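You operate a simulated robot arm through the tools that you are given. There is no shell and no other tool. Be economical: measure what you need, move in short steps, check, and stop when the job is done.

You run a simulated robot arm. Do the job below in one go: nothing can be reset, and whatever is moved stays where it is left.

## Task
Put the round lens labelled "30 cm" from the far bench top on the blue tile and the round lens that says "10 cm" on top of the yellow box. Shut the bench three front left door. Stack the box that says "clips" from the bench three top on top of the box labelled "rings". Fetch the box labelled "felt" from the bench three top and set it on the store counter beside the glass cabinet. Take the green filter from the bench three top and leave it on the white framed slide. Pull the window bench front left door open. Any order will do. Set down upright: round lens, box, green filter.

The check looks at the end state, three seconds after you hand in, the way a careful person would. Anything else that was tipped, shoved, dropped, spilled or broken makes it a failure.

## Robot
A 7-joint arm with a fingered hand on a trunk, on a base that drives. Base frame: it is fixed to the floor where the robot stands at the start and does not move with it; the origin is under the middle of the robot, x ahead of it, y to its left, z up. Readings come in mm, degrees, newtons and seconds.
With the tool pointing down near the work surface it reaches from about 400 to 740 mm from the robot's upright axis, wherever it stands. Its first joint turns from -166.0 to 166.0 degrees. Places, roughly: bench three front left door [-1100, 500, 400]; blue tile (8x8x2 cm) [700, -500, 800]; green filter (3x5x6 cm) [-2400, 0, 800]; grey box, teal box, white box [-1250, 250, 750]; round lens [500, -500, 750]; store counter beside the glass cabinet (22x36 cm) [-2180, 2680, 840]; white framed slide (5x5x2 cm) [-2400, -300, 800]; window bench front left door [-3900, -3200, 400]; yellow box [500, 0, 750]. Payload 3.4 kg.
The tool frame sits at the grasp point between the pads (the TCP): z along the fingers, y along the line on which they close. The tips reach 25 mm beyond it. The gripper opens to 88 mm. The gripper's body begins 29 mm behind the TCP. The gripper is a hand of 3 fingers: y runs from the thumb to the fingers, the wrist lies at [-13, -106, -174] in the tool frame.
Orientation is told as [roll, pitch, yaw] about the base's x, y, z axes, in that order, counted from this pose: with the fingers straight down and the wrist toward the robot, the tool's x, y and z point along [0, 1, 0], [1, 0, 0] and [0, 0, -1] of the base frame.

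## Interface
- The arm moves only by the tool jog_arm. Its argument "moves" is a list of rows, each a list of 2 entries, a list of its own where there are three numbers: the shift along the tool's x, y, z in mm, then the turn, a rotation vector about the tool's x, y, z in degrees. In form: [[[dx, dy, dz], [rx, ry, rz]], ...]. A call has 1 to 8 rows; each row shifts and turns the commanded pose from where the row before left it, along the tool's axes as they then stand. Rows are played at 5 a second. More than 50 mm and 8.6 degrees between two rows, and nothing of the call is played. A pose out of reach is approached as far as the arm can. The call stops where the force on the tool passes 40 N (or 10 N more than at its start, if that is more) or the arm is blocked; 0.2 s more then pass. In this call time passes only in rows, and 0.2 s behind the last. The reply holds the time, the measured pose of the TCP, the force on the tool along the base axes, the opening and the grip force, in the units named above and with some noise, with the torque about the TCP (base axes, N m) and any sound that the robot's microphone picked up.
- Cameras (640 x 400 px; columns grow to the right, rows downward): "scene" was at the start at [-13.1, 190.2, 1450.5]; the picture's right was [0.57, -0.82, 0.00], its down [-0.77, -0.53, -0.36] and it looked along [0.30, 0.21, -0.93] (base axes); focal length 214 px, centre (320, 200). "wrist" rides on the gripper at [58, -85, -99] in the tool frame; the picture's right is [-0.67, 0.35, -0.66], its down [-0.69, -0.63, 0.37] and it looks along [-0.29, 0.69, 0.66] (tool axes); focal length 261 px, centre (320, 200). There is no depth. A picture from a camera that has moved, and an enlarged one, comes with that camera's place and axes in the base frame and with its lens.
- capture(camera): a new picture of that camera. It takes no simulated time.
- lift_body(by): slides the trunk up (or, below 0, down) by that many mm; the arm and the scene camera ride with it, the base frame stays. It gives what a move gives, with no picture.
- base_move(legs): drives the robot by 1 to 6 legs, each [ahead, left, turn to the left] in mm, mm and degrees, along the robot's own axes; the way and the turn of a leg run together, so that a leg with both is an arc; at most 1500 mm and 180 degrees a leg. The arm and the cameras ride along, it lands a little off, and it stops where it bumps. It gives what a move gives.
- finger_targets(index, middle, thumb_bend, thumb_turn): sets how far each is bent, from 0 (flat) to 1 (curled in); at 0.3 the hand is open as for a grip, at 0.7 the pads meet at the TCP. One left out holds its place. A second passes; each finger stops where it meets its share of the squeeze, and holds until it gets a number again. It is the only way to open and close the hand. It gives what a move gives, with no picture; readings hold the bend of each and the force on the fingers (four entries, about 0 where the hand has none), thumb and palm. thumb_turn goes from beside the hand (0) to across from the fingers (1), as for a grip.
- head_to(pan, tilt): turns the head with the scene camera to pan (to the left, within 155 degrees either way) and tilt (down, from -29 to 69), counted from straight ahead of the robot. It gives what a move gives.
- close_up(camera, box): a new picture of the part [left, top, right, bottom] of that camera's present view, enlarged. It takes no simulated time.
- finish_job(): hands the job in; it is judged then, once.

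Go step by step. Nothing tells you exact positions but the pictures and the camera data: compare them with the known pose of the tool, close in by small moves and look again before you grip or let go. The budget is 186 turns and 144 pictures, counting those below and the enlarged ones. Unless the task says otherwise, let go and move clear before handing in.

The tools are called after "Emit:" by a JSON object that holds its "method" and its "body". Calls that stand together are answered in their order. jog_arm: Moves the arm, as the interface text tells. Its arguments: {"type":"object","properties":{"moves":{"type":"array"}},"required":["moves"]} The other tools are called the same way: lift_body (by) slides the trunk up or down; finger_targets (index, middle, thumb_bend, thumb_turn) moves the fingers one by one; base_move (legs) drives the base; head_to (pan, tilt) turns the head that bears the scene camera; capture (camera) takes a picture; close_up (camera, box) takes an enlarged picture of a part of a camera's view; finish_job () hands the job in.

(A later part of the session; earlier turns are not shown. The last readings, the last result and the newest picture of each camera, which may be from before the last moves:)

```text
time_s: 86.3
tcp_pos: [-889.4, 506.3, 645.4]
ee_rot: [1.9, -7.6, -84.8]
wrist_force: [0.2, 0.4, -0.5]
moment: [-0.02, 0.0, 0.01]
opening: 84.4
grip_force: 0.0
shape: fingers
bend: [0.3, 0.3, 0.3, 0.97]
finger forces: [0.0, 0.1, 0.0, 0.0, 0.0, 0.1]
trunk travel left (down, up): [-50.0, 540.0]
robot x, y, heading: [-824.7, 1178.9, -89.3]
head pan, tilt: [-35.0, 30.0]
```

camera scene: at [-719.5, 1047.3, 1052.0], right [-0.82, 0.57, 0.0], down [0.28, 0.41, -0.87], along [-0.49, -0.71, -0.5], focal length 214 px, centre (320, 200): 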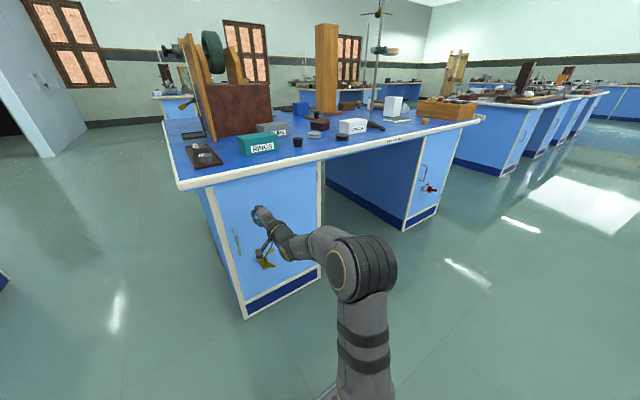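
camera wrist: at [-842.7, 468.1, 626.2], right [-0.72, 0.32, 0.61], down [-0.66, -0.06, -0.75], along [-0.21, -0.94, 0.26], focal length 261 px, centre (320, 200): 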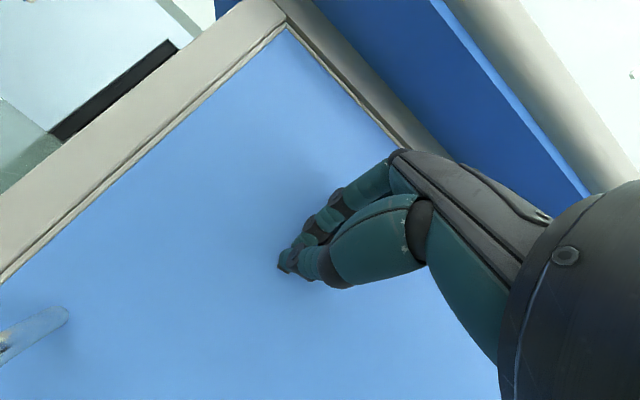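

I raise the trunk and draw the hand back in front of the robot.

Emit:
{"method": "lift_body", "body": {"by": 400}}

Emit:
{"method": "jog_arm", "body": {"moves": [[[0, -40, 0], [7.6, 0, 0]], [[0, -45, 0], [0, 0, 4.5]], [[0, -45, 0], [0, 0, 0]], [[0, -45, 0], [0, 0, 0]], [[0, -45, 0], [0, 0, 0]], [[0, -30, 0], [0, 0, 0]]]}}

Emit:
{"method": "lift_body", "body": {"by": 50}}

Emit:
{"method": "head_to", "body": {"pan": 0, "tilt": 40}}

Emit:
{"method": "capture", "body": {"camera": "scene"}}

```text
time_s: 90.2
tcp_pos: [-889.2, 506.0, 1044.8]
ee_rot: [2.0, -7.7, -84.9]
wrist_force: [-1.2, 0.3, -0.6]
moment: [0.01, -0.03, -0.02]
opening: 84.3
grip_force: 0.1
shape: fingers
bend: [0.3, 0.3, 0.3, 0.97]
finger forces: [0.1, 0.0, 0.0, 0.1, 0.1, 0.1]
trunk travel left (down, up): [-450.0, 140.0]
robot x, y, heading: [-833.1, 1180.0, -89.3]
head pan, tilt: [-35.0, 30.0]
```

```text
time_s: 91.6
tcp_pos: [-898.8, 753.1, 1039.9]
ee_rot: [1.9, 0.0, -89.1]
wrist_force: [0.5, -0.4, 0.2]
moment: [0.02, -0.01, -0.01]
opening: 84.2
grip_force: 0.0
shape: fingers
bend: [0.3, 0.3, 0.3, 0.97]
finger forces: [0.0, 0.0, 0.1, 0.1, 0.0, 0.0]
trunk travel left (down, up): [-450.0, 140.0]
robot x, y, heading: [-825.0, 1178.8, -89.2]
head pan, tilt: [-35.0, 30.0]
```

```text
time_s: 92.5
tcp_pos: [-899.2, 752.7, 1090.2]
ee_rot: [2.0, 0.2, -89.1]
wrist_force: [-0.9, 0.0, -0.2]
moment: [0.04, 0.0, 0.02]
opening: 84.6
grip_force: 0.2
shape: fingers
bend: [0.3, 0.3, 0.3, 0.97]
finger forces: [0.1, 0.1, 0.0, 0.0, 0.0, 0.1]
trunk travel left (down, up): [-500.0, 90.0]
robot x, y, heading: [-829.6, 1174.2, -89.4]
head pan, tilt: [-35.0, 30.0]
```

```text
time_s: 93.5
tcp_pos: [-898.1, 752.3, 1088.9]
ee_rot: [2.0, 0.0, -89.1]
wrist_force: [0.5, -0.4, 0.7]
moment: [0.0, 0.02, -0.02]
opening: 84.5
grip_force: 0.2
shape: fingers
bend: [0.3, 0.3, 0.3, 0.97]
finger forces: [0.1, 0.0, 0.0, 0.0, 0.1, 0.1]
trunk travel left (down, up): [-500.0, 90.0]
robot x, y, heading: [-826.4, 1177.4, -89.3]
head pan, tilt: [0.0, 40.0]
```

```text
81 pictures are left
camera scene: at [-668.9, 1155.2, 1486.7], right [-1.0, -0.01, 0.0], down [-0.01, 0.64, -0.77], along [0.01, -0.77, -0.64], focal length 214 px, centre (320, 200)
```

scene: 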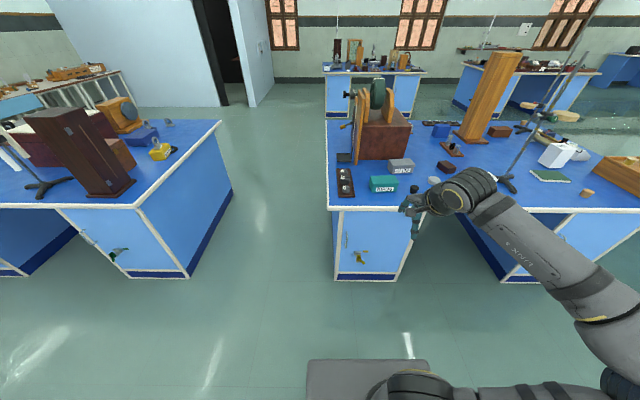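

Bench edge is at y≈385; RINGS at about (-998,204), CLIPS at about (-1141,25). I drive in front of them.

Emit:
{"method": "base_move", "body": {"legs": [[0, -245, 0], [520, 0, 0]]}}

Emit:
{"method": "head_to", "body": {"pan": 0, "tilt": 55}}

Emit:
{"method": "capture", "body": {"camera": "scene"}}

Emit:
{"method": "capture", "body": {"camera": "wrist"}}

```text
time_s: 97.9
tcp_pos: [-1128.0, 236.1, 1090.1]
ee_rot: [2.0, 0.1, -88.2]
wrist_force: [0.0, -0.3, -0.7]
moment: [-0.01, -0.03, -0.04]
opening: 84.4
grip_force: 0.1
shape: fingers
bend: [0.3, 0.3, 0.3, 0.97]
finger forces: [0.1, 0.1, 0.0, 0.0, 0.0, 0.1]
trunk travel left (down, up): [-500.0, 90.0]
robot x, y, heading: [-1059.7, 660.7, -88.4]
head pan, tilt: [0.0, 40.0]
```

```text
time_s: 98.7
tcp_pos: [-1128.3, 236.2, 1090.1]
ee_rot: [2.0, 0.2, -88.3]
wrist_force: [0.0, -0.5, -0.2]
moment: [-0.01, 0.01, 0.01]
opening: 84.6
grip_force: 0.0
shape: fingers
bend: [0.3, 0.3, 0.3, 0.97]
finger forces: [0.1, 0.0, 0.1, 0.1, 0.1, 0.0]
trunk travel left (down, up): [-500.0, 90.0]
robot x, y, heading: [-1061.7, 663.1, -88.2]
head pan, tilt: [0.0, 55.0]
```

```text
80 pictures are left
camera scene: at [-904.0, 654.4, 1466.0], right [-1.0, -0.03, 0.0], down [-0.02, 0.82, -0.57], along [0.02, -0.57, -0.82], focal length 214 px, centre (320, 200)
```

scene: 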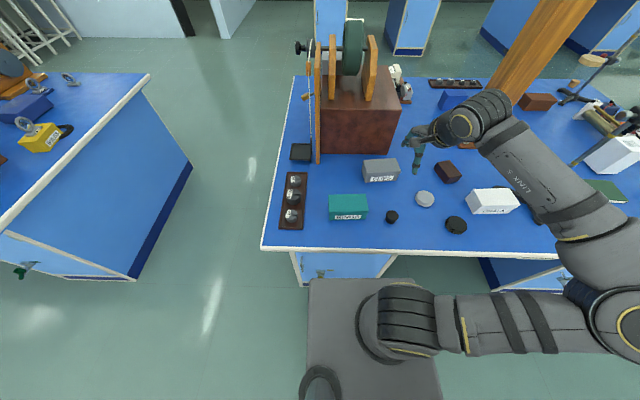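

```text
79 pictures are left
camera wrist: at [-1076.5, 323.0, 1191.0], right [-0.68, -0.37, 0.63], down [-0.69, 0.61, -0.39], along [-0.24, -0.7, -0.67], focal length 261 px, centre (320, 200)
```

wrist: 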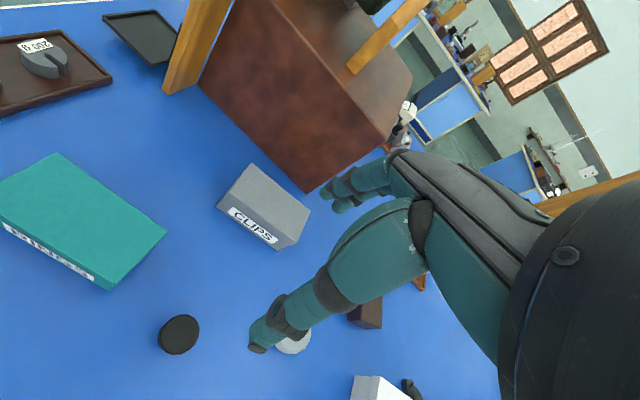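

Clips and rings are in reach. I take an enlarged view for measuring.

Emit:
{"method": "close_up", "body": {"camera": "scene", "box": [310, 140, 430, 240]}}

Emit:
{"method": "close_up", "body": {"camera": "scene", "box": [360, 50, 520, 150]}}

```text
4.00 times, centred on (370, 190) of scene
camera zoom: at [-904.0, 654.4, 1466.0], right [-1.0, -0.03, 0.0], down [-0.02, 0.82, -0.57], along [0.02, -0.57, -0.82], focal length 858 px, centre (120, 240)
```

zoom: 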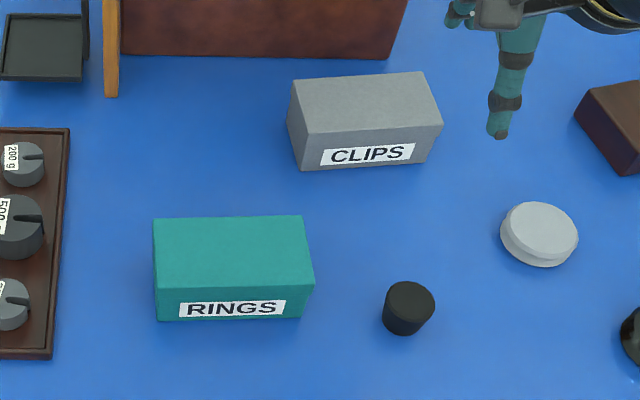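

```text
4.00 times, centred on (440, 100) of scene
camera zoom: at [-904.0, 654.4, 1466.0], right [-1.0, -0.03, 0.0], down [-0.02, 0.82, -0.57], along [0.02, -0.57, -0.82], focal length 858 px, centre (-160, 600)
```

zoom: 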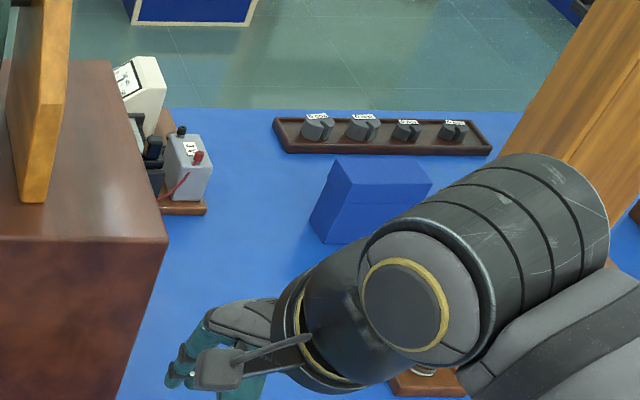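

CLIPS is about 137x75x54 mm, centred at (-1130,44), turned ~7°; RINGS is centred at (-987,228), top z≈841, turned ~3.5°. I open the hand wider and move above CLIPS.

Emit:
{"method": "finger_targets", "body": {"index": 0.2, "middle": 0.2, "thumb_bend": 0.2}}

Emit:
{"method": "jog_arm", "body": {"moves": [[[-2, 48, 0], [0, -2, 0]], [[-2, 48, 0], [0, 0, 0]], [[-2, 48, 0], [0, 0, 0]], [[-2, 48, 0], [0, 0, -5.1]], [[0, 0, 50], [0, 0, 0]], [[0, 0, 50], [0, 0, 0]], [[0, 0, 45], [0, 0, 0]]]}}

Emit:
{"method": "capture", "body": {"camera": "wrist"}}

Emit:
{"method": "close_up", "body": {"camera": "scene", "box": [310, 120, 430, 220]}}

```text
time_s: 99.7
tcp_pos: [-1127.4, 236.2, 1089.6]
ee_rot: [1.9, 0.1, -88.3]
wrist_force: [-0.5, 0.3, 0.7]
moment: [0.0, 0.0, 0.02]
opening: 103.1
grip_force: 0.1
shape: fingers
bend: [0.2, 0.2, 0.2, 0.97]
finger forces: [0.0, 0.1, 0.0, 0.0, 0.0, 0.0]
trunk travel left (down, up): [-500.0, 90.0]
robot x, y, heading: [-1061.3, 659.0, -88.5]
head pan, tilt: [0.0, 55.0]
```

```text
time_s: 101.3
tcp_pos: [-1129.0, 43.1, 944.2]
ee_rot: [-0.1, 0.2, -83.3]
wrist_force: [-0.8, 0.4, 0.5]
moment: [-0.03, -0.02, -0.04]
opening: 103.1
grip_force: 0.1
shape: fingers
bend: [0.2, 0.2, 0.2, 0.97]
finger forces: [0.0, 0.1, 0.1, 0.0, 0.0, 0.0]
trunk travel left (down, up): [-500.0, 90.0]
robot x, y, heading: [-1064.9, 658.4, -88.4]
head pan, tilt: [0.0, 55.0]
```

```text
76 pictures are left
camera wrist: at [-1081.4, 134.7, 1043.6], right [-0.62, -0.43, 0.66], down [-0.76, 0.54, -0.36], along [-0.2, -0.72, -0.66], focal length 261 px, centre (320, 200)
```

wrist: 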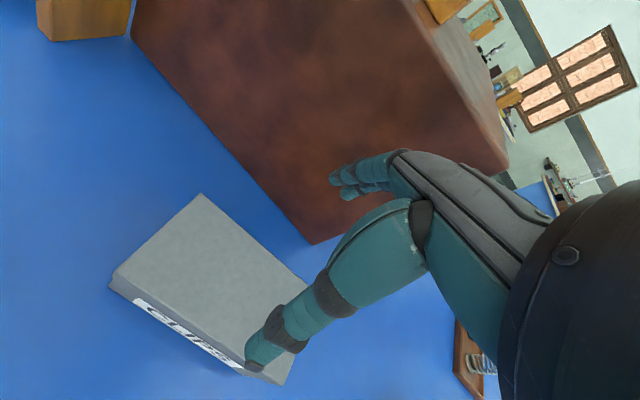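

```text
4.00 times, centred on (370, 170) of scene
camera zoom: at [-904.0, 654.2, 1466.0], right [-1.0, -0.03, 0.0], down [-0.02, 0.82, -0.57], along [0.02, -0.57, -0.82], focal length 858 px, centre (120, 320)
```

zoom: 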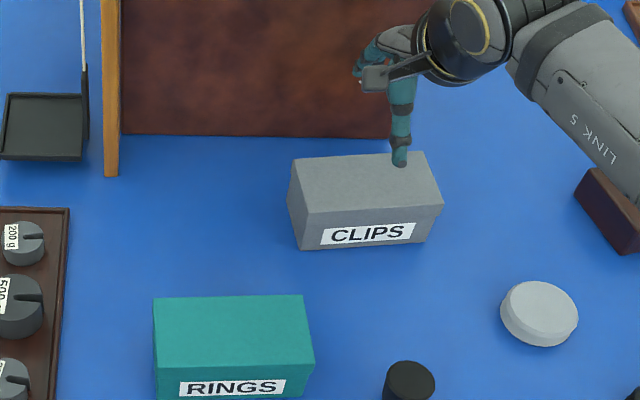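

The wrist view suggests centre y≈47 and ~8.5° turn; with a 103 mm opening there's margin. I correct slightly and descend to z≈828.

Emit:
{"method": "jog_arm", "body": {"moves": [[[0, -4, 40], [0, 0, -1.5]], [[0, 0, 40], [0, 0, 0]], [[0, 0, 34], [0, 0, 0]]]}}

Emit:
{"method": "capture", "body": {"camera": "wrist"}}

Emit:
{"method": "close_up", "body": {"camera": "scene", "box": [330, 130, 430, 200]}}

```text
time_s: 102.1
tcp_pos: [-1130.1, 50.0, 835.0]
ee_rot: [-0.2, -0.6, -81.6]
wrist_force: [-1.1, 0.0, 26.7]
moment: [0.35, -0.09, -0.02]
opening: 110.1
grip_force: 12.9
shape: fingers
bend: [0.18, 0.2, 0.19, 0.98]
finger forces: [9.6, 0.0, 0.1, 0.0, 16.4, 0.1]
trunk travel left (down, up): [-500.0, 90.0]
robot x, y, heading: [-1063.1, 662.2, -88.6]
head pan, tilt: [0.0, 55.0]
```

```text
74 pictures are left
camera wrist: at [-1085.9, 143.6, 933.6], right [-0.61, -0.44, 0.66], down [-0.77, 0.52, -0.37], along [-0.18, -0.73, -0.65], focal length 261 px, centre (320, 200)
```

wrist: 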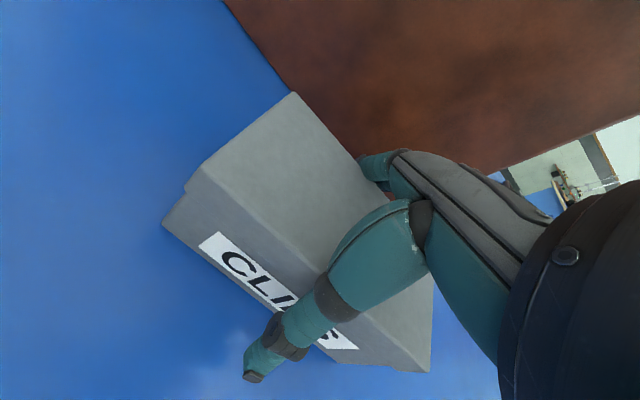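

```text
5.71 times, centred on (380, 165) of scene
camera zoom: at [-903.7, 657.8, 1466.7], right [-1.0, -0.03, 0.0], down [-0.02, 0.82, -0.58], along [0.02, -0.58, -0.82], focal length 1226 px, centre (-23, 400)
```

zoom: 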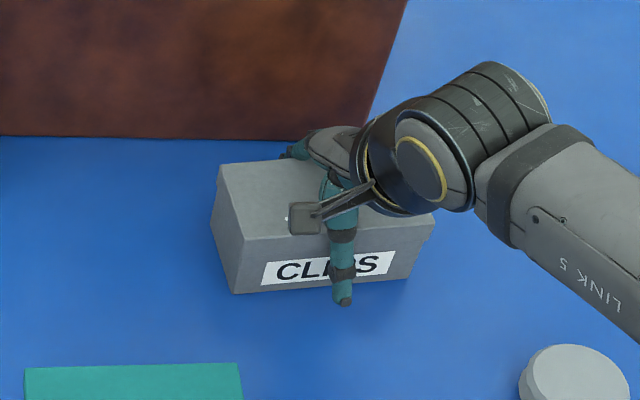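

The thumb and index touched the box edges at this opening. I rise, open wider and try again.

Emit:
{"method": "jog_arm", "body": {"moves": [[[0, 0, -25], [0, 0, 0]]]}}

Emit:
{"method": "finger_targets", "body": {"index": 0.1, "middle": 0.1, "thumb_bend": 0.1}}

Emit:
{"method": "capture", "body": {"camera": "wrist"}}

```text
time_s: 102.5
tcp_pos: [-1130.8, 49.5, 854.5]
ee_rot: [-0.1, 0.3, -81.8]
wrist_force: [0.1, -0.5, 0.0]
moment: [0.01, 0.0, 0.0]
opening: 103.8
grip_force: 0.1
shape: fingers
bend: [0.2, 0.2, 0.2, 0.98]
finger forces: [0.0, 0.0, 0.0, 0.1, 0.0, 0.0]
trunk travel left (down, up): [-500.0, 90.0]
robot x, y, heading: [-1061.2, 661.8, -88.6]
head pan, tilt: [0.0, 55.0]
```

```text
time_s: 103.5
tcp_pos: [-1130.7, 48.9, 855.3]
ee_rot: [-0.1, 0.1, -81.7]
wrist_force: [-0.1, 0.0, 0.0]
moment: [0.0, 0.02, 0.01]
opening: 120.1
grip_force: 0.1
shape: fingers
bend: [0.1, 0.1, 0.1, 0.98]
finger forces: [0.1, 0.1, 0.0, 0.1, 0.0, 0.0]
trunk travel left (down, up): [-500.0, 90.0]
robot x, y, heading: [-1066.8, 664.4, -88.4]
head pan, tilt: [0.0, 55.0]
```

```text
72 pictures are left
camera wrist: at [-1086.4, 142.0, 955.0], right [-0.61, -0.44, 0.66], down [-0.77, 0.52, -0.36], along [-0.18, -0.73, -0.66], focal length 261 px, centre (320, 200)
```

wrist: 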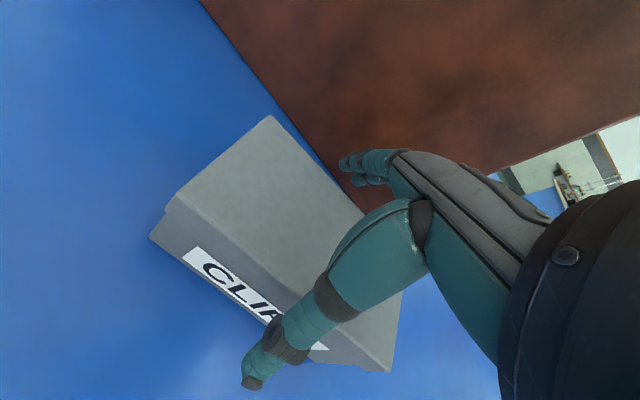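

The box was pushed back ~12 mm; its centre is now about (-1130,33). I recentre and descend again.

Emit:
{"method": "jog_arm", "body": {"moves": [[[0, 15, 0], [0, 0, 0]], [[0, 0, 14], [0, 0, 0]], [[0, 0, 12], [0, 0, 0]]]}}

Emit:
{"method": "capture", "body": {"camera": "wrist"}}

```text
time_s: 104.3
tcp_pos: [-1127.9, 34.3, 835.5]
ee_rot: [0.0, -0.5, -81.7]
wrist_force: [-1.1, 4.8, 40.9]
moment: [1.29, 0.07, 0.01]
opening: 120.2
grip_force: 16.1
shape: fingers
bend: [0.1, 0.1, 0.1, 0.98]
finger forces: [0.0, 0.0, 0.0, 0.0, 33.5, 0.0]
trunk travel left (down, up): [-500.0, 90.0]
robot x, y, heading: [-1063.0, 662.0, -88.6]
head pan, tilt: [0.0, 55.0]
```

```text
71 pictures are left
camera wrist: at [-1083.5, 127.6, 933.9], right [-0.61, -0.44, 0.66], down [-0.77, 0.52, -0.37], along [-0.18, -0.73, -0.65], focal length 261 px, centre (320, 200)
```

wrist: 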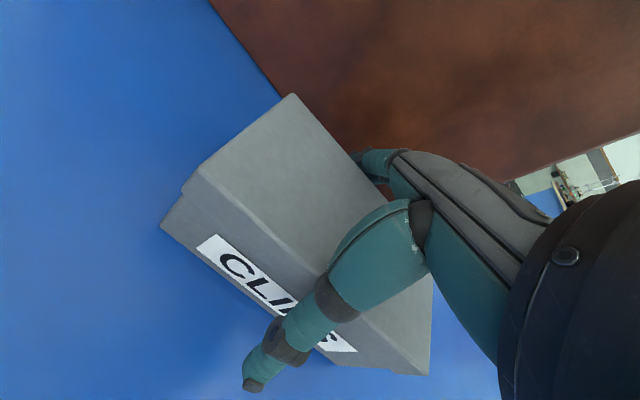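

Only the thumb's base bears on the front edge. I rise, shift the hand 12 mm toward the robot, and descend again.

Emit:
{"method": "jog_arm", "body": {"moves": [[[0, 0, -14], [0, 0, 0]], [[0, -13, 0], [0, 0, 0]], [[0, 0, 10], [0, 0, 0]]]}}

Emit:
{"method": "jog_arm", "body": {"moves": [[[0, 0, 5], [0, 0, 0]]]}}

Emit:
{"method": "capture", "body": {"camera": "wrist"}}

```text
time_s: 105.1
tcp_pos: [-1132.4, 46.6, 835.4]
ee_rot: [-0.1, -0.1, -81.6]
wrist_force: [-0.1, -2.6, 11.7]
moment: [-0.48, -0.22, -0.04]
opening: 124.2
grip_force: 5.1
shape: fingers
bend: [0.07, 0.1, 0.1, 0.97]
finger forces: [10.7, 0.0, 0.1, 0.0, 0.0, 0.0]
trunk travel left (down, up): [-500.0, 90.0]
robot x, y, heading: [-1065.4, 660.6, -88.6]
head pan, tilt: [0.0, 55.0]
```

```text
time_s: 105.5
tcp_pos: [-1131.5, 47.3, 832.2]
ee_rot: [0.0, -0.3, -81.7]
wrist_force: [-0.1, -3.9, 26.7]
moment: [-1.06, -0.37, -0.04]
opening: 127.1
grip_force: 11.6
shape: fingers
bend: [0.04, 0.1, 0.1, 0.97]
finger forces: [21.0, 2.3, 0.1, 0.0, 0.0, 0.0]
trunk travel left (down, up): [-500.0, 90.0]
robot x, y, heading: [-1062.7, 662.2, -88.4]
head pan, tilt: [0.0, 55.0]
```

```text
70 pictures are left
camera wrist: at [-1086.3, 140.2, 930.6], right [-0.61, -0.44, 0.66], down [-0.77, 0.52, -0.37], along [-0.18, -0.73, -0.66], focal length 261 px, centre (320, 200)
```

wrist: 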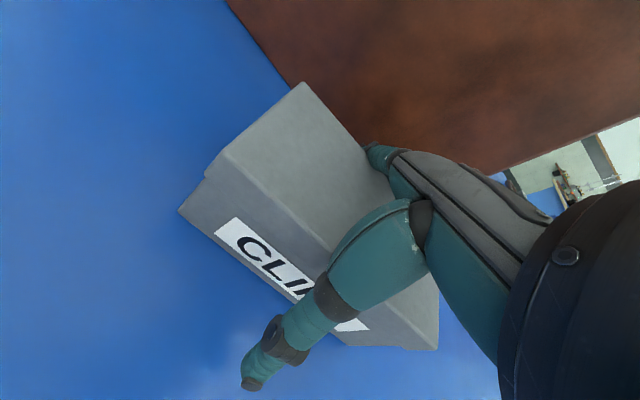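

The box just fits between finger bases at about z=840. I go there, centred, and close the hand.

Emit:
{"method": "jog_arm", "body": {"moves": [[[0, 0, -9], [0, 0, 0]], [[0, 6, 0], [0, 0, 0]]]}}

Emit:
{"method": "finger_targets", "body": {"index": 0.6, "middle": 0.6, "thumb_bend": 0.6}}

Emit:
{"method": "capture", "body": {"camera": "wrist"}}

```text
time_s: 106.1
tcp_pos: [-1130.0, 42.0, 836.3]
ee_rot: [0.0, 0.4, -81.6]
wrist_force: [-0.6, 0.4, 1.3]
moment: [0.0, 0.01, 0.02]
opening: 120.7
grip_force: 0.3
shape: fingers
bend: [0.1, 0.1, 0.1, 0.97]
finger forces: [0.2, 0.1, 0.1, 0.0, 0.1, 0.0]
trunk travel left (down, up): [-500.0, 90.0]
robot x, y, heading: [-1062.0, 663.3, -88.5]
head pan, tilt: [0.0, 55.0]
```

```text
time_s: 107.1
tcp_pos: [-1130.8, 41.2, 840.1]
ee_rot: [0.1, 0.1, -81.8]
wrist_force: [-1.2, -2.4, 14.3]
moment: [-0.61, -0.18, 0.02]
opening: 80.4
grip_force: 43.1
shape: fingers
bend: [0.23, 0.43, 0.52, 0.96]
finger forces: [33.0, 11.1, 0.0, 0.0, 42.4, 0.0]
trunk travel left (down, up): [-500.0, 90.0]
robot x, y, heading: [-1064.0, 664.8, -88.5]
head pan, tilt: [0.0, 55.0]
```

```text
69 pictures are left
camera wrist: at [-1085.8, 134.2, 937.9], right [-0.61, -0.44, 0.66], down [-0.77, 0.52, -0.37], along [-0.18, -0.73, -0.66], focal length 261 px, centre (320, 200)
```

wrist: 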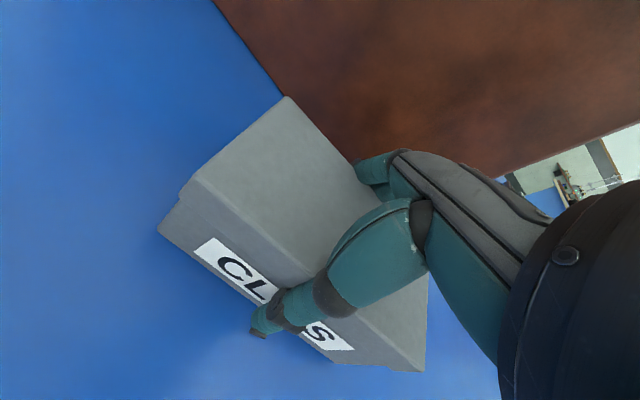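

The grip holds with 43 N. I lift a bit and check.

Emit:
{"method": "jog_arm", "body": {"moves": [[[0, 0, -15], [0, 0, 0]], [[0, 0, -25], [0, 0, 0]], [[0, 0, -40], [0, 0, 0]]]}}

Emit:
{"method": "capture", "body": {"camera": "scene"}}

Emit:
{"method": "close_up", "body": {"camera": "scene", "box": [310, 120, 430, 220]}}

```text
time_s: 107.9
tcp_pos: [-1128.8, 40.2, 918.2]
ee_rot: [0.1, 0.2, -81.7]
wrist_force: [0.1, 0.3, -1.4]
moment: [-0.01, 0.0, -0.03]
opening: 74.8
grip_force: 26.9
shape: fingers
bend: [0.25, 0.45, 0.5, 0.96]
finger forces: [18.1, 8.7, 0.0, 0.0, 27.5, 0.0]
trunk travel left (down, up): [-500.0, 90.0]
robot x, y, heading: [-1061.3, 659.9, -88.4]
head pan, tilt: [0.0, 55.0]
```

```text
68 pictures are left
camera scene: at [-903.9, 654.3, 1465.9], right [-1.0, -0.03, 0.0], down [-0.02, 0.82, -0.57], along [0.02, -0.57, -0.82], focal length 214 px, centre (320, 200)
```

scene: 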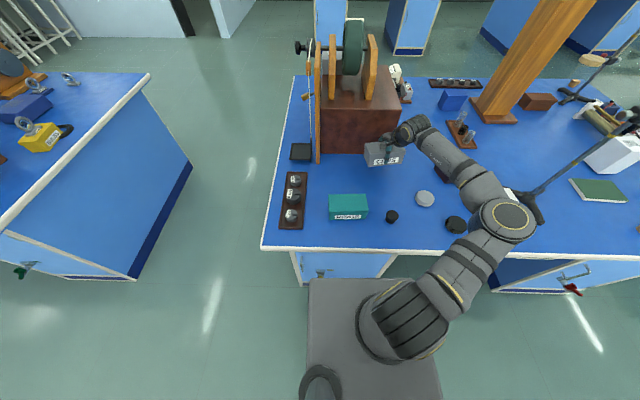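

```text
4.00 times, centred on (370, 170) of scene
camera zoom: at [-903.9, 654.3, 1465.9], right [-1.0, -0.03, 0.0], down [-0.02, 0.82, -0.57], along [0.02, -0.57, -0.82], focal length 858 px, centre (120, 320)
```

zoom: 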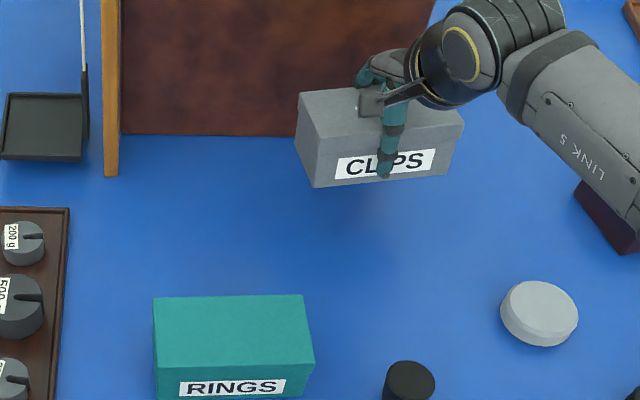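

CLIPS is lifted level; its bottom sits ~55 mm below the TCP. I carry it over RINGS and align it.

Emit:
{"method": "jog_arm", "body": {"moves": [[[0, 0, -30], [0, 0, 0]], [[28.9, -29.7, 0], [0, 0, 0]], [[28.9, -29.7, 0], [0, 0, 0]], [[28.9, -29.7, 0], [0, 0, 0]], [[28.9, -29.7, 0], [0, 0, 0]], [[28.9, -29.7, 0], [0, 0, 0]], [[28.9, -29.7, 0], [0, 0, 0]], [[0, 0, 0], [0, 0, 6.6]]]}}

Emit:
{"method": "close_up", "body": {"camera": "scene", "box": [300, 150, 420, 250]}}

Emit:
{"method": "capture", "body": {"camera": "wrist"}}

```text
time_s: 109.7
tcp_pos: [-982.6, 242.4, 949.4]
ee_rot: [0.0, 0.1, -88.4]
wrist_force: [-0.7, -0.4, -1.7]
moment: [0.01, 0.01, -0.01]
opening: 74.4
grip_force: 26.9
shape: fingers
bend: [0.25, 0.45, 0.5, 0.96]
finger forces: [17.9, 8.6, 0.1, 0.0, 27.3, 0.1]
trunk travel left (down, up): [-500.0, 90.0]
robot x, y, heading: [-1061.4, 662.5, -88.6]
head pan, tilt: [0.0, 55.0]
```

```text
4.00 times, centred on (360, 200) of scene
camera zoom: at [-903.7, 654.4, 1465.9], right [-1.0, -0.03, 0.0], down [-0.02, 0.82, -0.57], along [0.02, -0.57, -0.82], focal length 858 px, centre (160, 200)
```

zoom: 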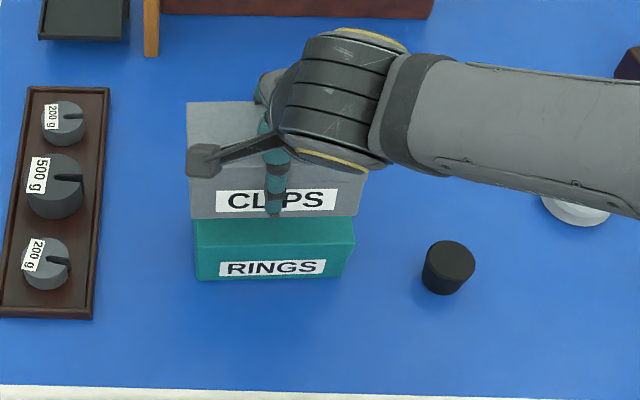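

```text
65 pictures are left
camera wrist: at [-927.7, 328.0, 1047.3], right [-0.66, -0.37, 0.66], down [-0.7, 0.61, -0.36], along [-0.27, -0.7, -0.66], focal length 261 px, centre (320, 200)
```

wrist: 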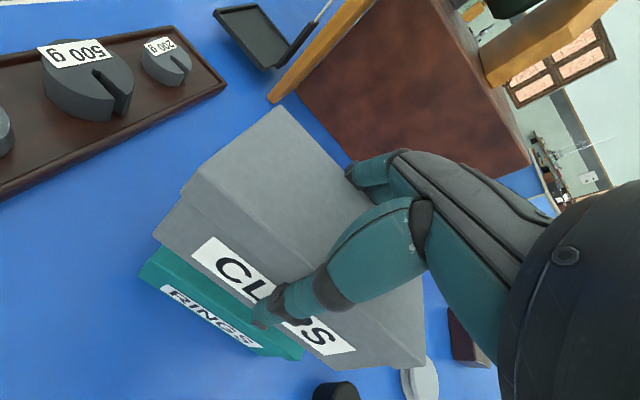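

CLIPS is aligned over RINGS within ~6 mm. I correct and lower.

Emit:
{"method": "jog_arm", "body": {"moves": [[[-6, 5, 20], [0, 0, 0]], [[0, 0, 24], [0, 0, 0]]]}}

Emit:
{"method": "jog_arm", "body": {"moves": [[[0, 0, 3], [0, 0, 0]]]}}

Emit:
{"method": "jog_arm", "body": {"moves": [[[0, 0, 2], [0, 0, 0]]]}}

Emit:
{"method": "jog_arm", "body": {"moves": [[[0, 0, 2], [0, 0, 0]]]}}

Emit:
{"method": "capture", "body": {"camera": "wrist"}}

```text
time_s: 110.3
tcp_pos: [-989.3, 234.8, 905.4]
ee_rot: [0.2, -0.2, -88.3]
wrist_force: [0.8, 1.2, 19.1]
moment: [-0.56, -0.2, 0.02]
opening: 74.5
grip_force: 32.2
shape: fingers
bend: [0.25, 0.45, 0.5, 0.96]
finger forces: [24.1, 9.4, 0.1, 0.0, 31.0, 0.0]
trunk travel left (down, up): [-500.0, 90.0]
robot x, y, heading: [-1062.4, 660.6, -88.8]
head pan, tilt: [0.0, 55.0]
```

```text
time_s: 110.7
tcp_pos: [-989.3, 235.6, 903.5]
ee_rot: [0.1, -0.3, -88.2]
wrist_force: [-0.6, 2.0, 40.0]
moment: [-1.3, -0.25, 0.0]
opening: 75.7
grip_force: 36.3
shape: fingers
bend: [0.23, 0.44, 0.51, 0.96]
finger forces: [28.9, 10.3, 0.1, 0.1, 33.0, 0.0]
trunk travel left (down, up): [-500.0, 90.0]
robot x, y, heading: [-1063.9, 659.7, -88.4]
head pan, tilt: [0.0, 55.0]
```

```text
time_s: 111.1
tcp_pos: [-987.9, 234.1, 903.5]
ee_rot: [0.1, -0.7, -88.2]
wrist_force: [-2.3, -1.7, 35.4]
moment: [-1.29, -0.27, -0.02]
opening: 75.8
grip_force: 35.6
shape: fingers
bend: [0.23, 0.43, 0.52, 0.96]
finger forces: [29.6, 10.6, 0.1, 0.1, 31.9, 0.0]
trunk travel left (down, up): [-500.0, 90.0]
robot x, y, heading: [-1064.1, 662.1, -88.8]
head pan, tilt: [0.0, 55.0]
stopped in row 1: the force on the tool passed its limit at 51 N (the readings are from after the stop); the commanded pose is now the measured one
```

```text
time_s: 111.5
tcp_pos: [-987.8, 232.7, 903.7]
ee_rot: [0.1, -0.9, -88.3]
wrist_force: [-2.5, 1.9, 31.4]
moment: [-0.88, -0.23, -0.02]
opening: 75.8
grip_force: 36.3
shape: fingers
bend: [0.23, 0.44, 0.52, 0.96]
finger forces: [26.7, 10.2, 0.0, 0.0, 34.4, 0.0]
trunk travel left (down, up): [-500.0, 90.0]
robot x, y, heading: [-1065.9, 663.0, -88.6]
head pan, tilt: [0.0, 55.0]
stopped in row 1: the force on the tool passed its limit at 50 N (the readings are from after the stop); the commanded pose is now the measured one
```

```text
64 pictures are left
camera wrist: at [-933.9, 321.5, 1000.8], right [-0.66, -0.36, 0.66], down [-0.7, 0.6, -0.38], along [-0.26, -0.71, -0.65], focal length 261 px, centre (320, 200)
```

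wrist: 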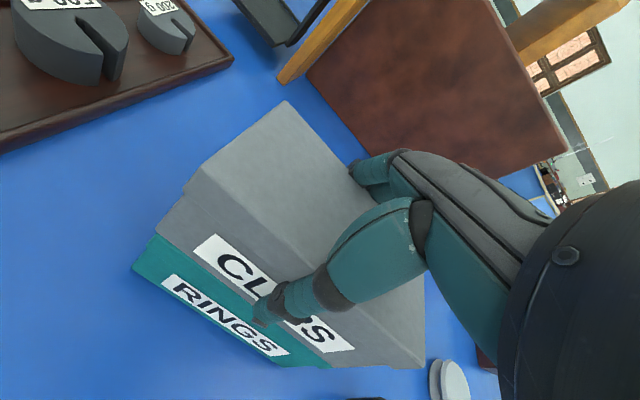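

It was already resting (contact near 905). I relieve the pressure, open the hand, and check the stack.

Emit:
{"method": "jog_arm", "body": {"moves": [[[0, 0, -3], [0, 0, 0]]]}}

Emit:
{"method": "finger_targets", "body": {"index": 0.1, "middle": 0.1, "thumb_bend": 0.1}}

Emit:
{"method": "close_up", "body": {"camera": "scene", "box": [300, 150, 420, 250]}}

```text
time_s: 111.9
tcp_pos: [-988.5, 233.9, 903.6]
ee_rot: [0.1, -0.6, -88.2]
wrist_force: [-2.5, 0.3, 19.3]
moment: [-0.68, -0.19, -0.02]
opening: 75.6
grip_force: 32.0
shape: fingers
bend: [0.23, 0.44, 0.52, 0.96]
finger forces: [23.8, 9.8, 0.0, 0.0, 31.0, 0.0]
trunk travel left (down, up): [-500.0, 90.0]
robot x, y, heading: [-1063.4, 660.6, -88.5]
head pan, tilt: [0.0, 55.0]
```

```text
time_s: 112.9
tcp_pos: [-988.0, 232.3, 902.9]
ee_rot: [0.1, -0.5, -88.3]
wrist_force: [-0.1, 0.4, -0.1]
moment: [0.02, 0.02, -0.02]
opening: 120.0
grip_force: 0.1
shape: fingers
bend: [0.1, 0.1, 0.1, 0.97]
finger forces: [0.1, 0.0, 0.1, 0.0, 0.1, 0.0]
trunk travel left (down, up): [-500.0, 90.0]
robot x, y, heading: [-1063.4, 660.5, -88.4]
head pan, tilt: [0.0, 55.0]
```

```text
4.00 times, centred on (360, 200) of scene
camera zoom: at [-904.0, 654.4, 1465.9], right [-1.0, -0.03, 0.0], down [-0.02, 0.82, -0.57], along [0.02, -0.57, -0.82], focal length 858 px, centre (160, 200)
```

zoom: 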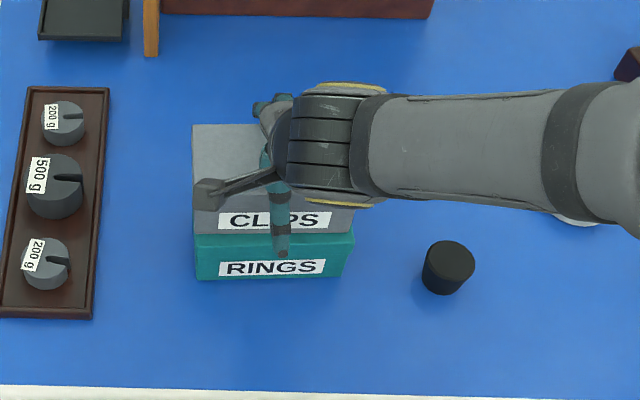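

The stack stands well. I lift straight up and retract toward the robot, then search for "felt".

Emit:
{"method": "jog_arm", "body": {"moves": [[[0, 0, -20], [0, 0, 0]], [[0, 0, -45], [0, 0, 0]], [[0, 0, -45], [0, 0, 0]], [[0, 0, -45], [0, 0, 0]]]}}

Emit:
{"method": "close_up", "body": {"camera": "scene", "box": [280, 140, 440, 250]}}

Emit:
{"method": "head_to", "body": {"pan": -45, "tilt": 45}}

Emit:
{"method": "capture", "body": {"camera": "scene"}}

```text
time_s: 113.9
tcp_pos: [-984.8, 232.9, 1059.8]
ee_rot: [0.0, -0.5, -88.2]
wrist_force: [-0.3, 0.1, -0.1]
moment: [-0.02, -0.01, -0.01]
opening: 120.1
grip_force: 0.0
shape: fingers
bend: [0.1, 0.1, 0.1, 0.97]
finger forces: [0.0, 0.0, 0.1, 0.0, 0.0, 0.0]
trunk travel left (down, up): [-500.0, 90.0]
robot x, y, heading: [-1063.9, 660.2, -88.3]
head pan, tilt: [0.0, 55.0]
```

```text
3.64 times, centred on (360, 195) of scene
camera zoom: at [-903.9, 654.5, 1465.9], right [-1.0, -0.03, 0.0], down [-0.02, 0.82, -0.57], along [0.02, -0.57, -0.82], focal length 780 px, centre (174, 218)
```

zoom: 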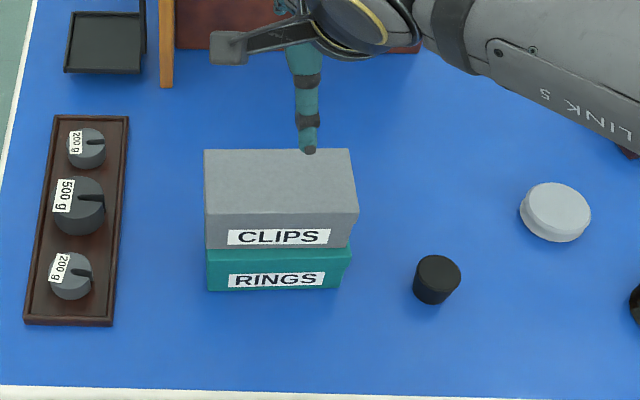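

```text
time_s: 115.0
tcp_pos: [-986.1, 234.2, 1060.2]
ee_rot: [0.1, -0.5, -88.3]
wrist_force: [0.3, 0.8, -0.9]
moment: [0.0, -0.02, 0.01]
opening: 119.8
grip_force: 0.1
shape: fingers
bend: [0.1, 0.1, 0.1, 0.97]
finger forces: [0.0, 0.0, 0.0, 0.0, 0.0, 0.0]
trunk travel left (down, up): [-500.0, 90.0]
robot x, y, heading: [-1063.0, 663.4, -88.4]
head pan, tilt: [-45.0, 45.0]
```

```text
61 pictures are left
camera scene: at [-961.8, 667.4, 1479.4], right [-0.73, 0.69, 0.0], down [0.49, 0.51, -0.71], along [-0.49, -0.51, -0.71], focal length 214 px, centre (320, 200)
```

scene: 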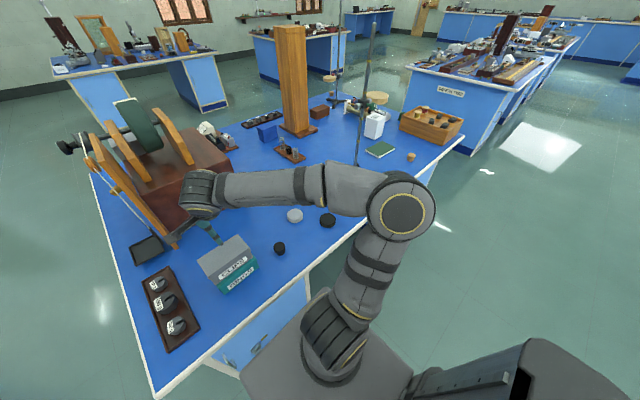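

No "felt" label in sight from this side. I back away, fold the arm to the side, and drive around to the far end of bench three, looking on the way.

Emit:
{"method": "base_move", "body": {"legs": [[-420, 0, 0]]}}

Emit:
{"method": "jog_arm", "body": {"moves": [[[-47, -16, 0], [0, 0, 0]], [[-47, -16, 0], [0, 0, 0]], [[-47, -16, 0], [0, 0, 0]], [[-47, -16, 0], [0, 0, 0]], [[-47, -16, 0], [0, 0, 0]], [[-47, -16, 0], [0, 0, 0]], [[-47, -16, 0], [0, 0, 0]], [[-47, -16, 0], [0, 0, 0]]]}}

Emit:
{"method": "jog_arm", "body": {"moves": [[[0, -48, 0], [0, 0, 0]], [[0, -48, 0], [0, 0, 0]], [[0, -48, 0], [0, 0, 0]], [[0, -48, 0], [0, 0, 0]], [[0, -40, 0], [0, 0, 0]]]}}

Emit:
{"method": "base_move", "body": {"legs": [[0, 0, 88.4], [-1000, 0, 0], [-900, 0, 0]]}}

Emit:
{"method": "head_to", "body": {"pan": -50, "tilt": 30}}

Emit:
{"method": "capture", "body": {"camera": "scene"}}

```text
time_s: 117.6
tcp_pos: [-995.9, 654.1, 1061.0]
ee_rot: [0.1, -0.5, -87.6]
wrist_force: [0.5, -0.2, 0.8]
moment: [0.02, -0.01, 0.0]
opening: 120.0
grip_force: 0.0
shape: fingers
bend: [0.1, 0.1, 0.1, 0.97]
finger forces: [0.1, 0.0, 0.0, 0.0, 0.0, 0.1]
trunk travel left (down, up): [-500.0, 90.0]
robot x, y, heading: [-1075.1, 1082.2, -87.8]
head pan, tilt: [-45.0, 45.0]
```

```text
time_s: 119.4
tcp_pos: [-1281.8, 735.8, 1065.1]
ee_rot: [0.0, -0.4, -87.8]
wrist_force: [-0.1, 0.3, 0.1]
moment: [-0.02, -0.03, 0.0]
opening: 120.3
grip_force: 0.1
shape: fingers
bend: [0.1, 0.1, 0.1, 0.97]
finger forces: [0.1, 0.1, 0.0, 0.0, 0.1, 0.0]
out of reach, approached as far as the arm can: row 7, 8
trunk travel left (down, up): [-500.0, 90.0]
robot x, y, heading: [-1078.5, 1081.7, -87.7]
head pan, tilt: [-45.0, 45.0]
```

```text
time_s: 120.6
tcp_pos: [-1188.8, 865.0, 1119.0]
ee_rot: [-0.1, 0.1, -84.0]
wrist_force: [0.2, -0.2, 0.4]
moment: [-0.01, 0.03, -0.04]
opening: 120.5
grip_force: 0.0
shape: fingers
bend: [0.1, 0.1, 0.1, 0.97]
finger forces: [0.0, 0.0, 0.0, 0.0, 0.1, 0.0]
out of reach, approached as far as the arm can: row 1, 2, 3, 4, 5
trunk travel left (down, up): [-500.0, 90.0]
robot x, y, heading: [-1075.5, 1082.7, -87.8]
head pan, tilt: [-45.0, 45.0]
```

```text
time_s: 133.9
tcp_pos: [-2779.1, 1008.0, 1118.4]
ee_rot: [0.1, -0.4, 1.4]
wrist_force: [0.2, -0.3, -0.2]
moment: [-0.02, 0.02, -0.02]
opening: 120.5
grip_force: 0.0
shape: fingers
bend: [0.1, 0.1, 0.1, 0.97]
finger forces: [0.0, 0.0, 0.0, 0.0, 0.0, 0.0]
trunk travel left (down, up): [-500.0, 90.0]
robot x, y, heading: [-2986.8, 1139.4, -2.3]
head pan, tilt: [-45.0, 45.0]
```

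```text
time_s: 134.7
tcp_pos: [-2777.8, 1009.1, 1118.9]
ee_rot: [0.0, -0.4, 1.7]
wrist_force: [0.3, 0.9, 0.0]
moment: [-0.01, 0.02, 0.0]
opening: 120.6
grip_force: 0.1
shape: fingers
bend: [0.1, 0.1, 0.1, 0.97]
finger forces: [0.1, 0.0, 0.0, 0.0, 0.0, 0.0]
trunk travel left (down, up): [-500.0, 90.0]
robot x, y, heading: [-2984.9, 1135.2, -2.3]
head pan, tilt: [-50.0, 30.0]
```

```text
60 pictures are left
camera scene: at [-2982.1, 1227.7, 1501.9], right [-0.79, -0.61, 0.0], down [-0.3, 0.4, -0.87], along [0.53, -0.69, -0.5], focal length 214 px, centre (320, 200)
```

scene: 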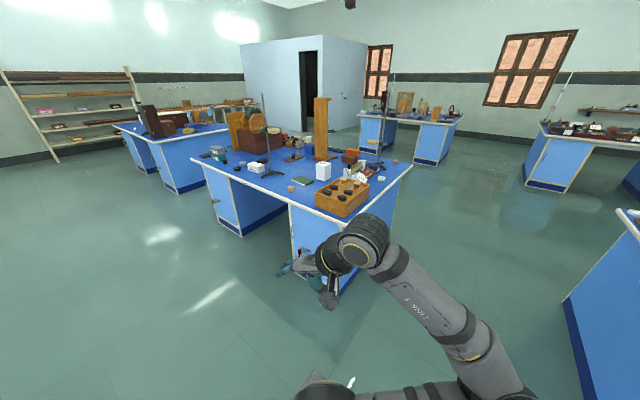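

I look closer at the objects on the far end of bench three.

Emit:
{"method": "close_up", "body": {"camera": "scene", "box": [190, 90, 410, 220]}}

Emit:
{"method": "base_move", "body": {"legs": [[0, -1280, 2.3]]}}

Emit:
{"method": "head_to", "body": {"pan": 0, "tilt": 35}}

Emit:
{"method": "capture", "body": {"camera": "scene"}}

```text
2.91 times, centred on (300, 155) of scene
camera zoom: at [-2982.1, 1227.7, 1501.9], right [-0.79, -0.61, 0.0], down [-0.3, 0.4, -0.87], along [0.53, -0.69, -0.5], focal length 624 px, centre (378, 331)
```

zoom: 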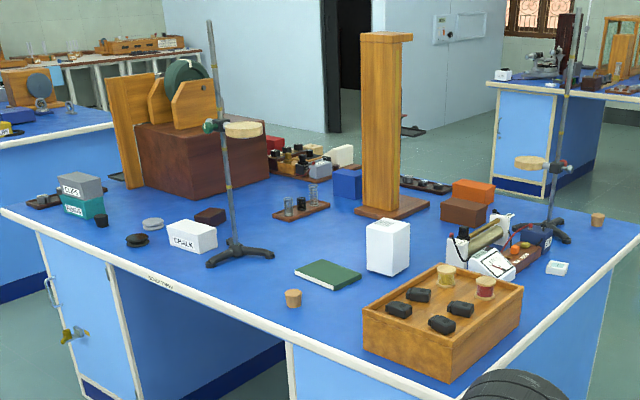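

```text
time_s: 141.1
tcp_pos: [-2785.9, -264.0, 1119.2]
ee_rot: [0.0, -0.5, 5.4]
wrist_force: [-0.4, -0.1, 0.4]
moment: [-0.03, 0.02, 0.02]
opening: 120.3
grip_force: 0.0
shape: fingers
bend: [0.1, 0.1, 0.1, 0.97]
finger forces: [0.1, 0.0, 0.1, 0.0, 0.0, 0.0]
trunk travel left (down, up): [-500.0, 90.0]
robot x, y, heading: [-3002.0, -147.8, 1.1]
head pan, tilt: [-50.0, 30.0]
```

```text
time_s: 142.3
tcp_pos: [-2786.0, -264.8, 1118.9]
ee_rot: [0.0, -0.4, 5.3]
wrist_force: [0.6, -0.3, 0.1]
moment: [0.04, 0.0, -0.02]
opening: 120.1
grip_force: 0.0
shape: fingers
bend: [0.1, 0.1, 0.1, 0.97]
finger forces: [0.1, 0.0, 0.0, 0.0, 0.0, 0.1]
trunk travel left (down, up): [-500.0, 90.0]
robot x, y, heading: [-2998.5, -151.6, 1.3]
head pan, tilt: [0.0, 35.0]
```

```text
58 pictures are left
camera scene: at [-2974.7, 10.6, 1494.2], right [0.02, -1.0, 0.0], down [-0.57, -0.01, -0.82], along [0.82, 0.02, -0.57], focal length 214 px, centre (320, 200)
```

scene: 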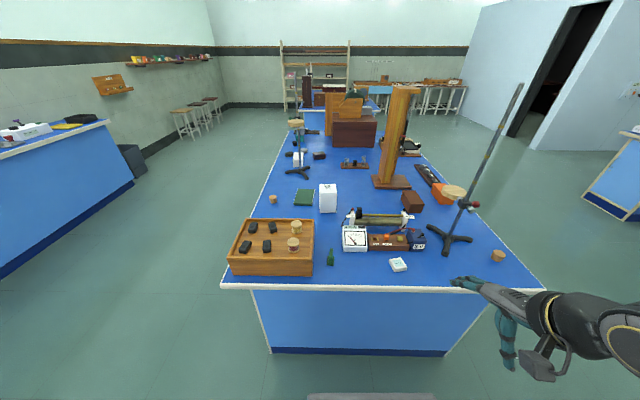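

The green filter is at (330,256) and the white framed slide at (398,265) in the picture. I zoom for them and for labels.

Emit:
{"method": "close_up", "body": {"camera": "scene", "box": [300, 230, 430, 290]}}

Emit:
{"method": "close_up", "body": {"camera": "scene", "box": [280, 100, 460, 220]}}

```text
4.92 times, centred on (365, 260) of scene
camera zoom: at [-2974.7, 10.6, 1494.2], right [0.02, -1.0, 0.0], down [-0.57, -0.01, -0.82], along [0.82, 0.02, -0.57], focal length 1056 px, centre (98, -95)
```

zoom: 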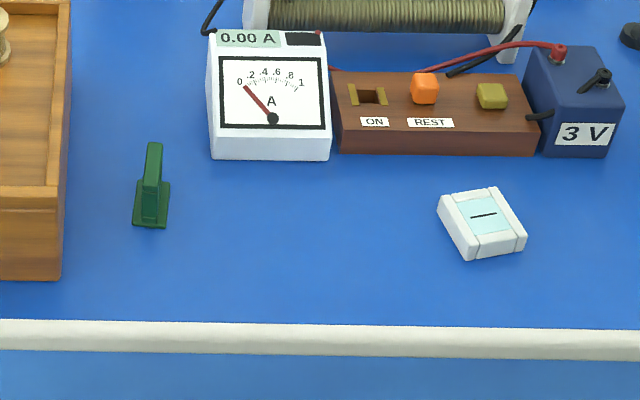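

```text
3.33 times, centred on (370, 160) of scene
camera zoom: at [-2974.7, 10.6, 1494.2], right [0.02, -1.0, 0.0], down [-0.57, -0.01, -0.82], along [0.82, 0.02, -0.57], focal length 715 px, centre (153, 333)
```

zoom: 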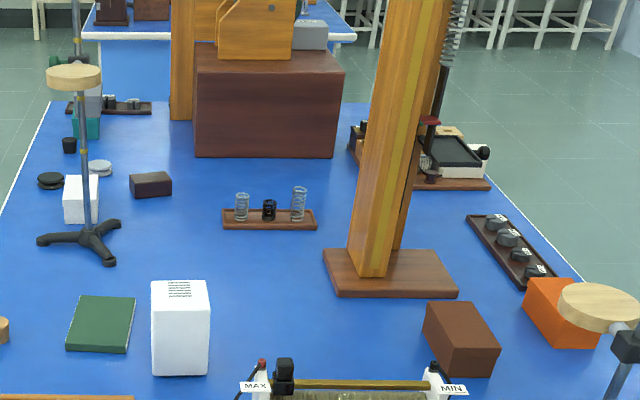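

The filter stands at about (-2401,-18), ~845 high, plate along x; the slide lies at about (-2416,-284), top ≈803, turned ~20°. I drive up to the bench end and bring the hand over with yaw ≈100°.

Emit:
{"method": "base_move", "body": {"legs": [[170, -70, -1]]}}

Emit:
{"method": "jog_arm", "body": {"moves": [[[37.5, 29.3, 10], [0, 0, 0]], [[37.5, 29.3, 10], [0, 0, 0]], [[37.5, 29.3, 10], [0, 0, 0]], [[37.5, 29.3, 10], [0, 0, 0]], [[37.5, 29.3, 10], [0, 0, 0]], [[37.5, 29.3, 10], [0, 0, 0]]]}}

Emit:
{"method": "jog_arm", "body": {"moves": [[[0, 0, 0], [0, 0, -8]], [[0, 0, 0], [0, 0, -8]], [[0, 0, 0], [0, 0, -8]], [[0, 0, 0], [0, 0, -8]], [[0, 0, 0], [0, 0, -8]], [[0, 0, 0], [0, 0, -8]], [[0, 0, 0], [0, 0, -8]], [[0, 0, 0], [0, 0, -8]]]}}

Emit:
{"method": "finger_targets", "body": {"index": 0.35, "middle": 0.35, "thumb_bend": 0.35}}

Emit:
{"method": "capture", "body": {"camera": "scene"}}

```text
time_s: 143.8
tcp_pos: [-2613.8, -334.5, 1118.8]
ee_rot: [0.2, -0.4, 4.5]
wrist_force: [-0.3, -0.3, 0.2]
moment: [-0.03, -0.01, -0.01]
opening: 120.4
grip_force: 0.1
shape: fingers
bend: [0.1, 0.1, 0.1, 0.97]
finger forces: [0.0, 0.1, 0.0, 0.0, 0.1, 0.1]
trunk travel left (down, up): [-500.0, 90.0]
robot x, y, heading: [-2827.2, -213.6, 0.2]
head pan, tilt: [0.0, 35.0]
```

```text
time_s: 145.2
tcp_pos: [-2457.2, -94.2, 1060.6]
ee_rot: [0.0, -0.4, 4.4]
wrist_force: [0.4, 0.0, -0.6]
moment: [0.0, 0.01, -0.01]
opening: 120.5
grip_force: 0.0
shape: fingers
bend: [0.1, 0.1, 0.1, 0.97]
finger forces: [0.0, 0.0, 0.0, 0.0, 0.1, 0.0]
trunk travel left (down, up): [-500.0, 90.0]
robot x, y, heading: [-2831.3, -218.6, 0.4]
head pan, tilt: [0.0, 35.0]
```

```text
time_s: 147.0
tcp_pos: [-2482.0, -60.4, 1070.0]
ee_rot: [-0.2, 0.0, 68.2]
wrist_force: [0.7, -0.7, -0.2]
moment: [0.01, 0.01, -0.04]
opening: 120.3
grip_force: 0.1
shape: fingers
bend: [0.1, 0.1, 0.1, 0.97]
finger forces: [0.1, 0.1, 0.1, 0.0, 0.0, 0.0]
out of reach, approached as far as the arm can: row 7, 8
trunk travel left (down, up): [-500.0, 90.0]
robot x, y, heading: [-2827.6, -217.0, 0.2]
head pan, tilt: [0.0, 35.0]
```

```text
time_s: 148.0
tcp_pos: [-2482.0, -60.5, 1071.6]
ee_rot: [-0.4, -0.1, 68.1]
wrist_force: [-1.2, 0.3, 0.0]
moment: [-0.02, -0.03, -0.04]
opening: 75.0
grip_force: 0.0
shape: fingers
bend: [0.35, 0.35, 0.35, 0.97]
finger forces: [0.0, 0.0, 0.0, 0.0, 0.0, 0.0]
trunk travel left (down, up): [-500.0, 90.0]
robot x, y, heading: [-2830.1, -216.9, 0.1]
head pan, tilt: [0.0, 35.0]
```

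```text
55 pictures are left
camera scene: at [-2798.6, -57.3, 1494.2], right [0.0, -1.0, 0.0], down [-0.57, 0.0, -0.82], along [0.82, 0.0, -0.57], focal length 214 px, centre (320, 200)
```

scene: 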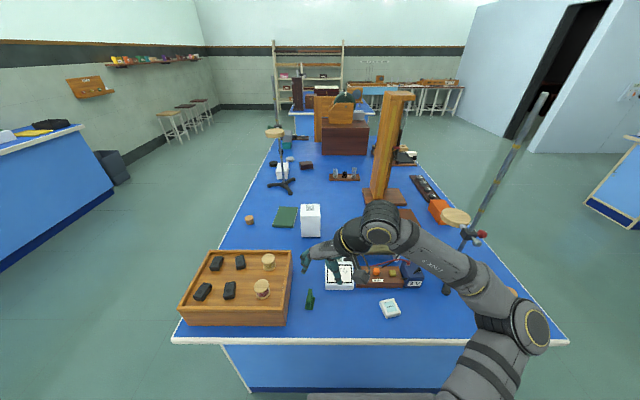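

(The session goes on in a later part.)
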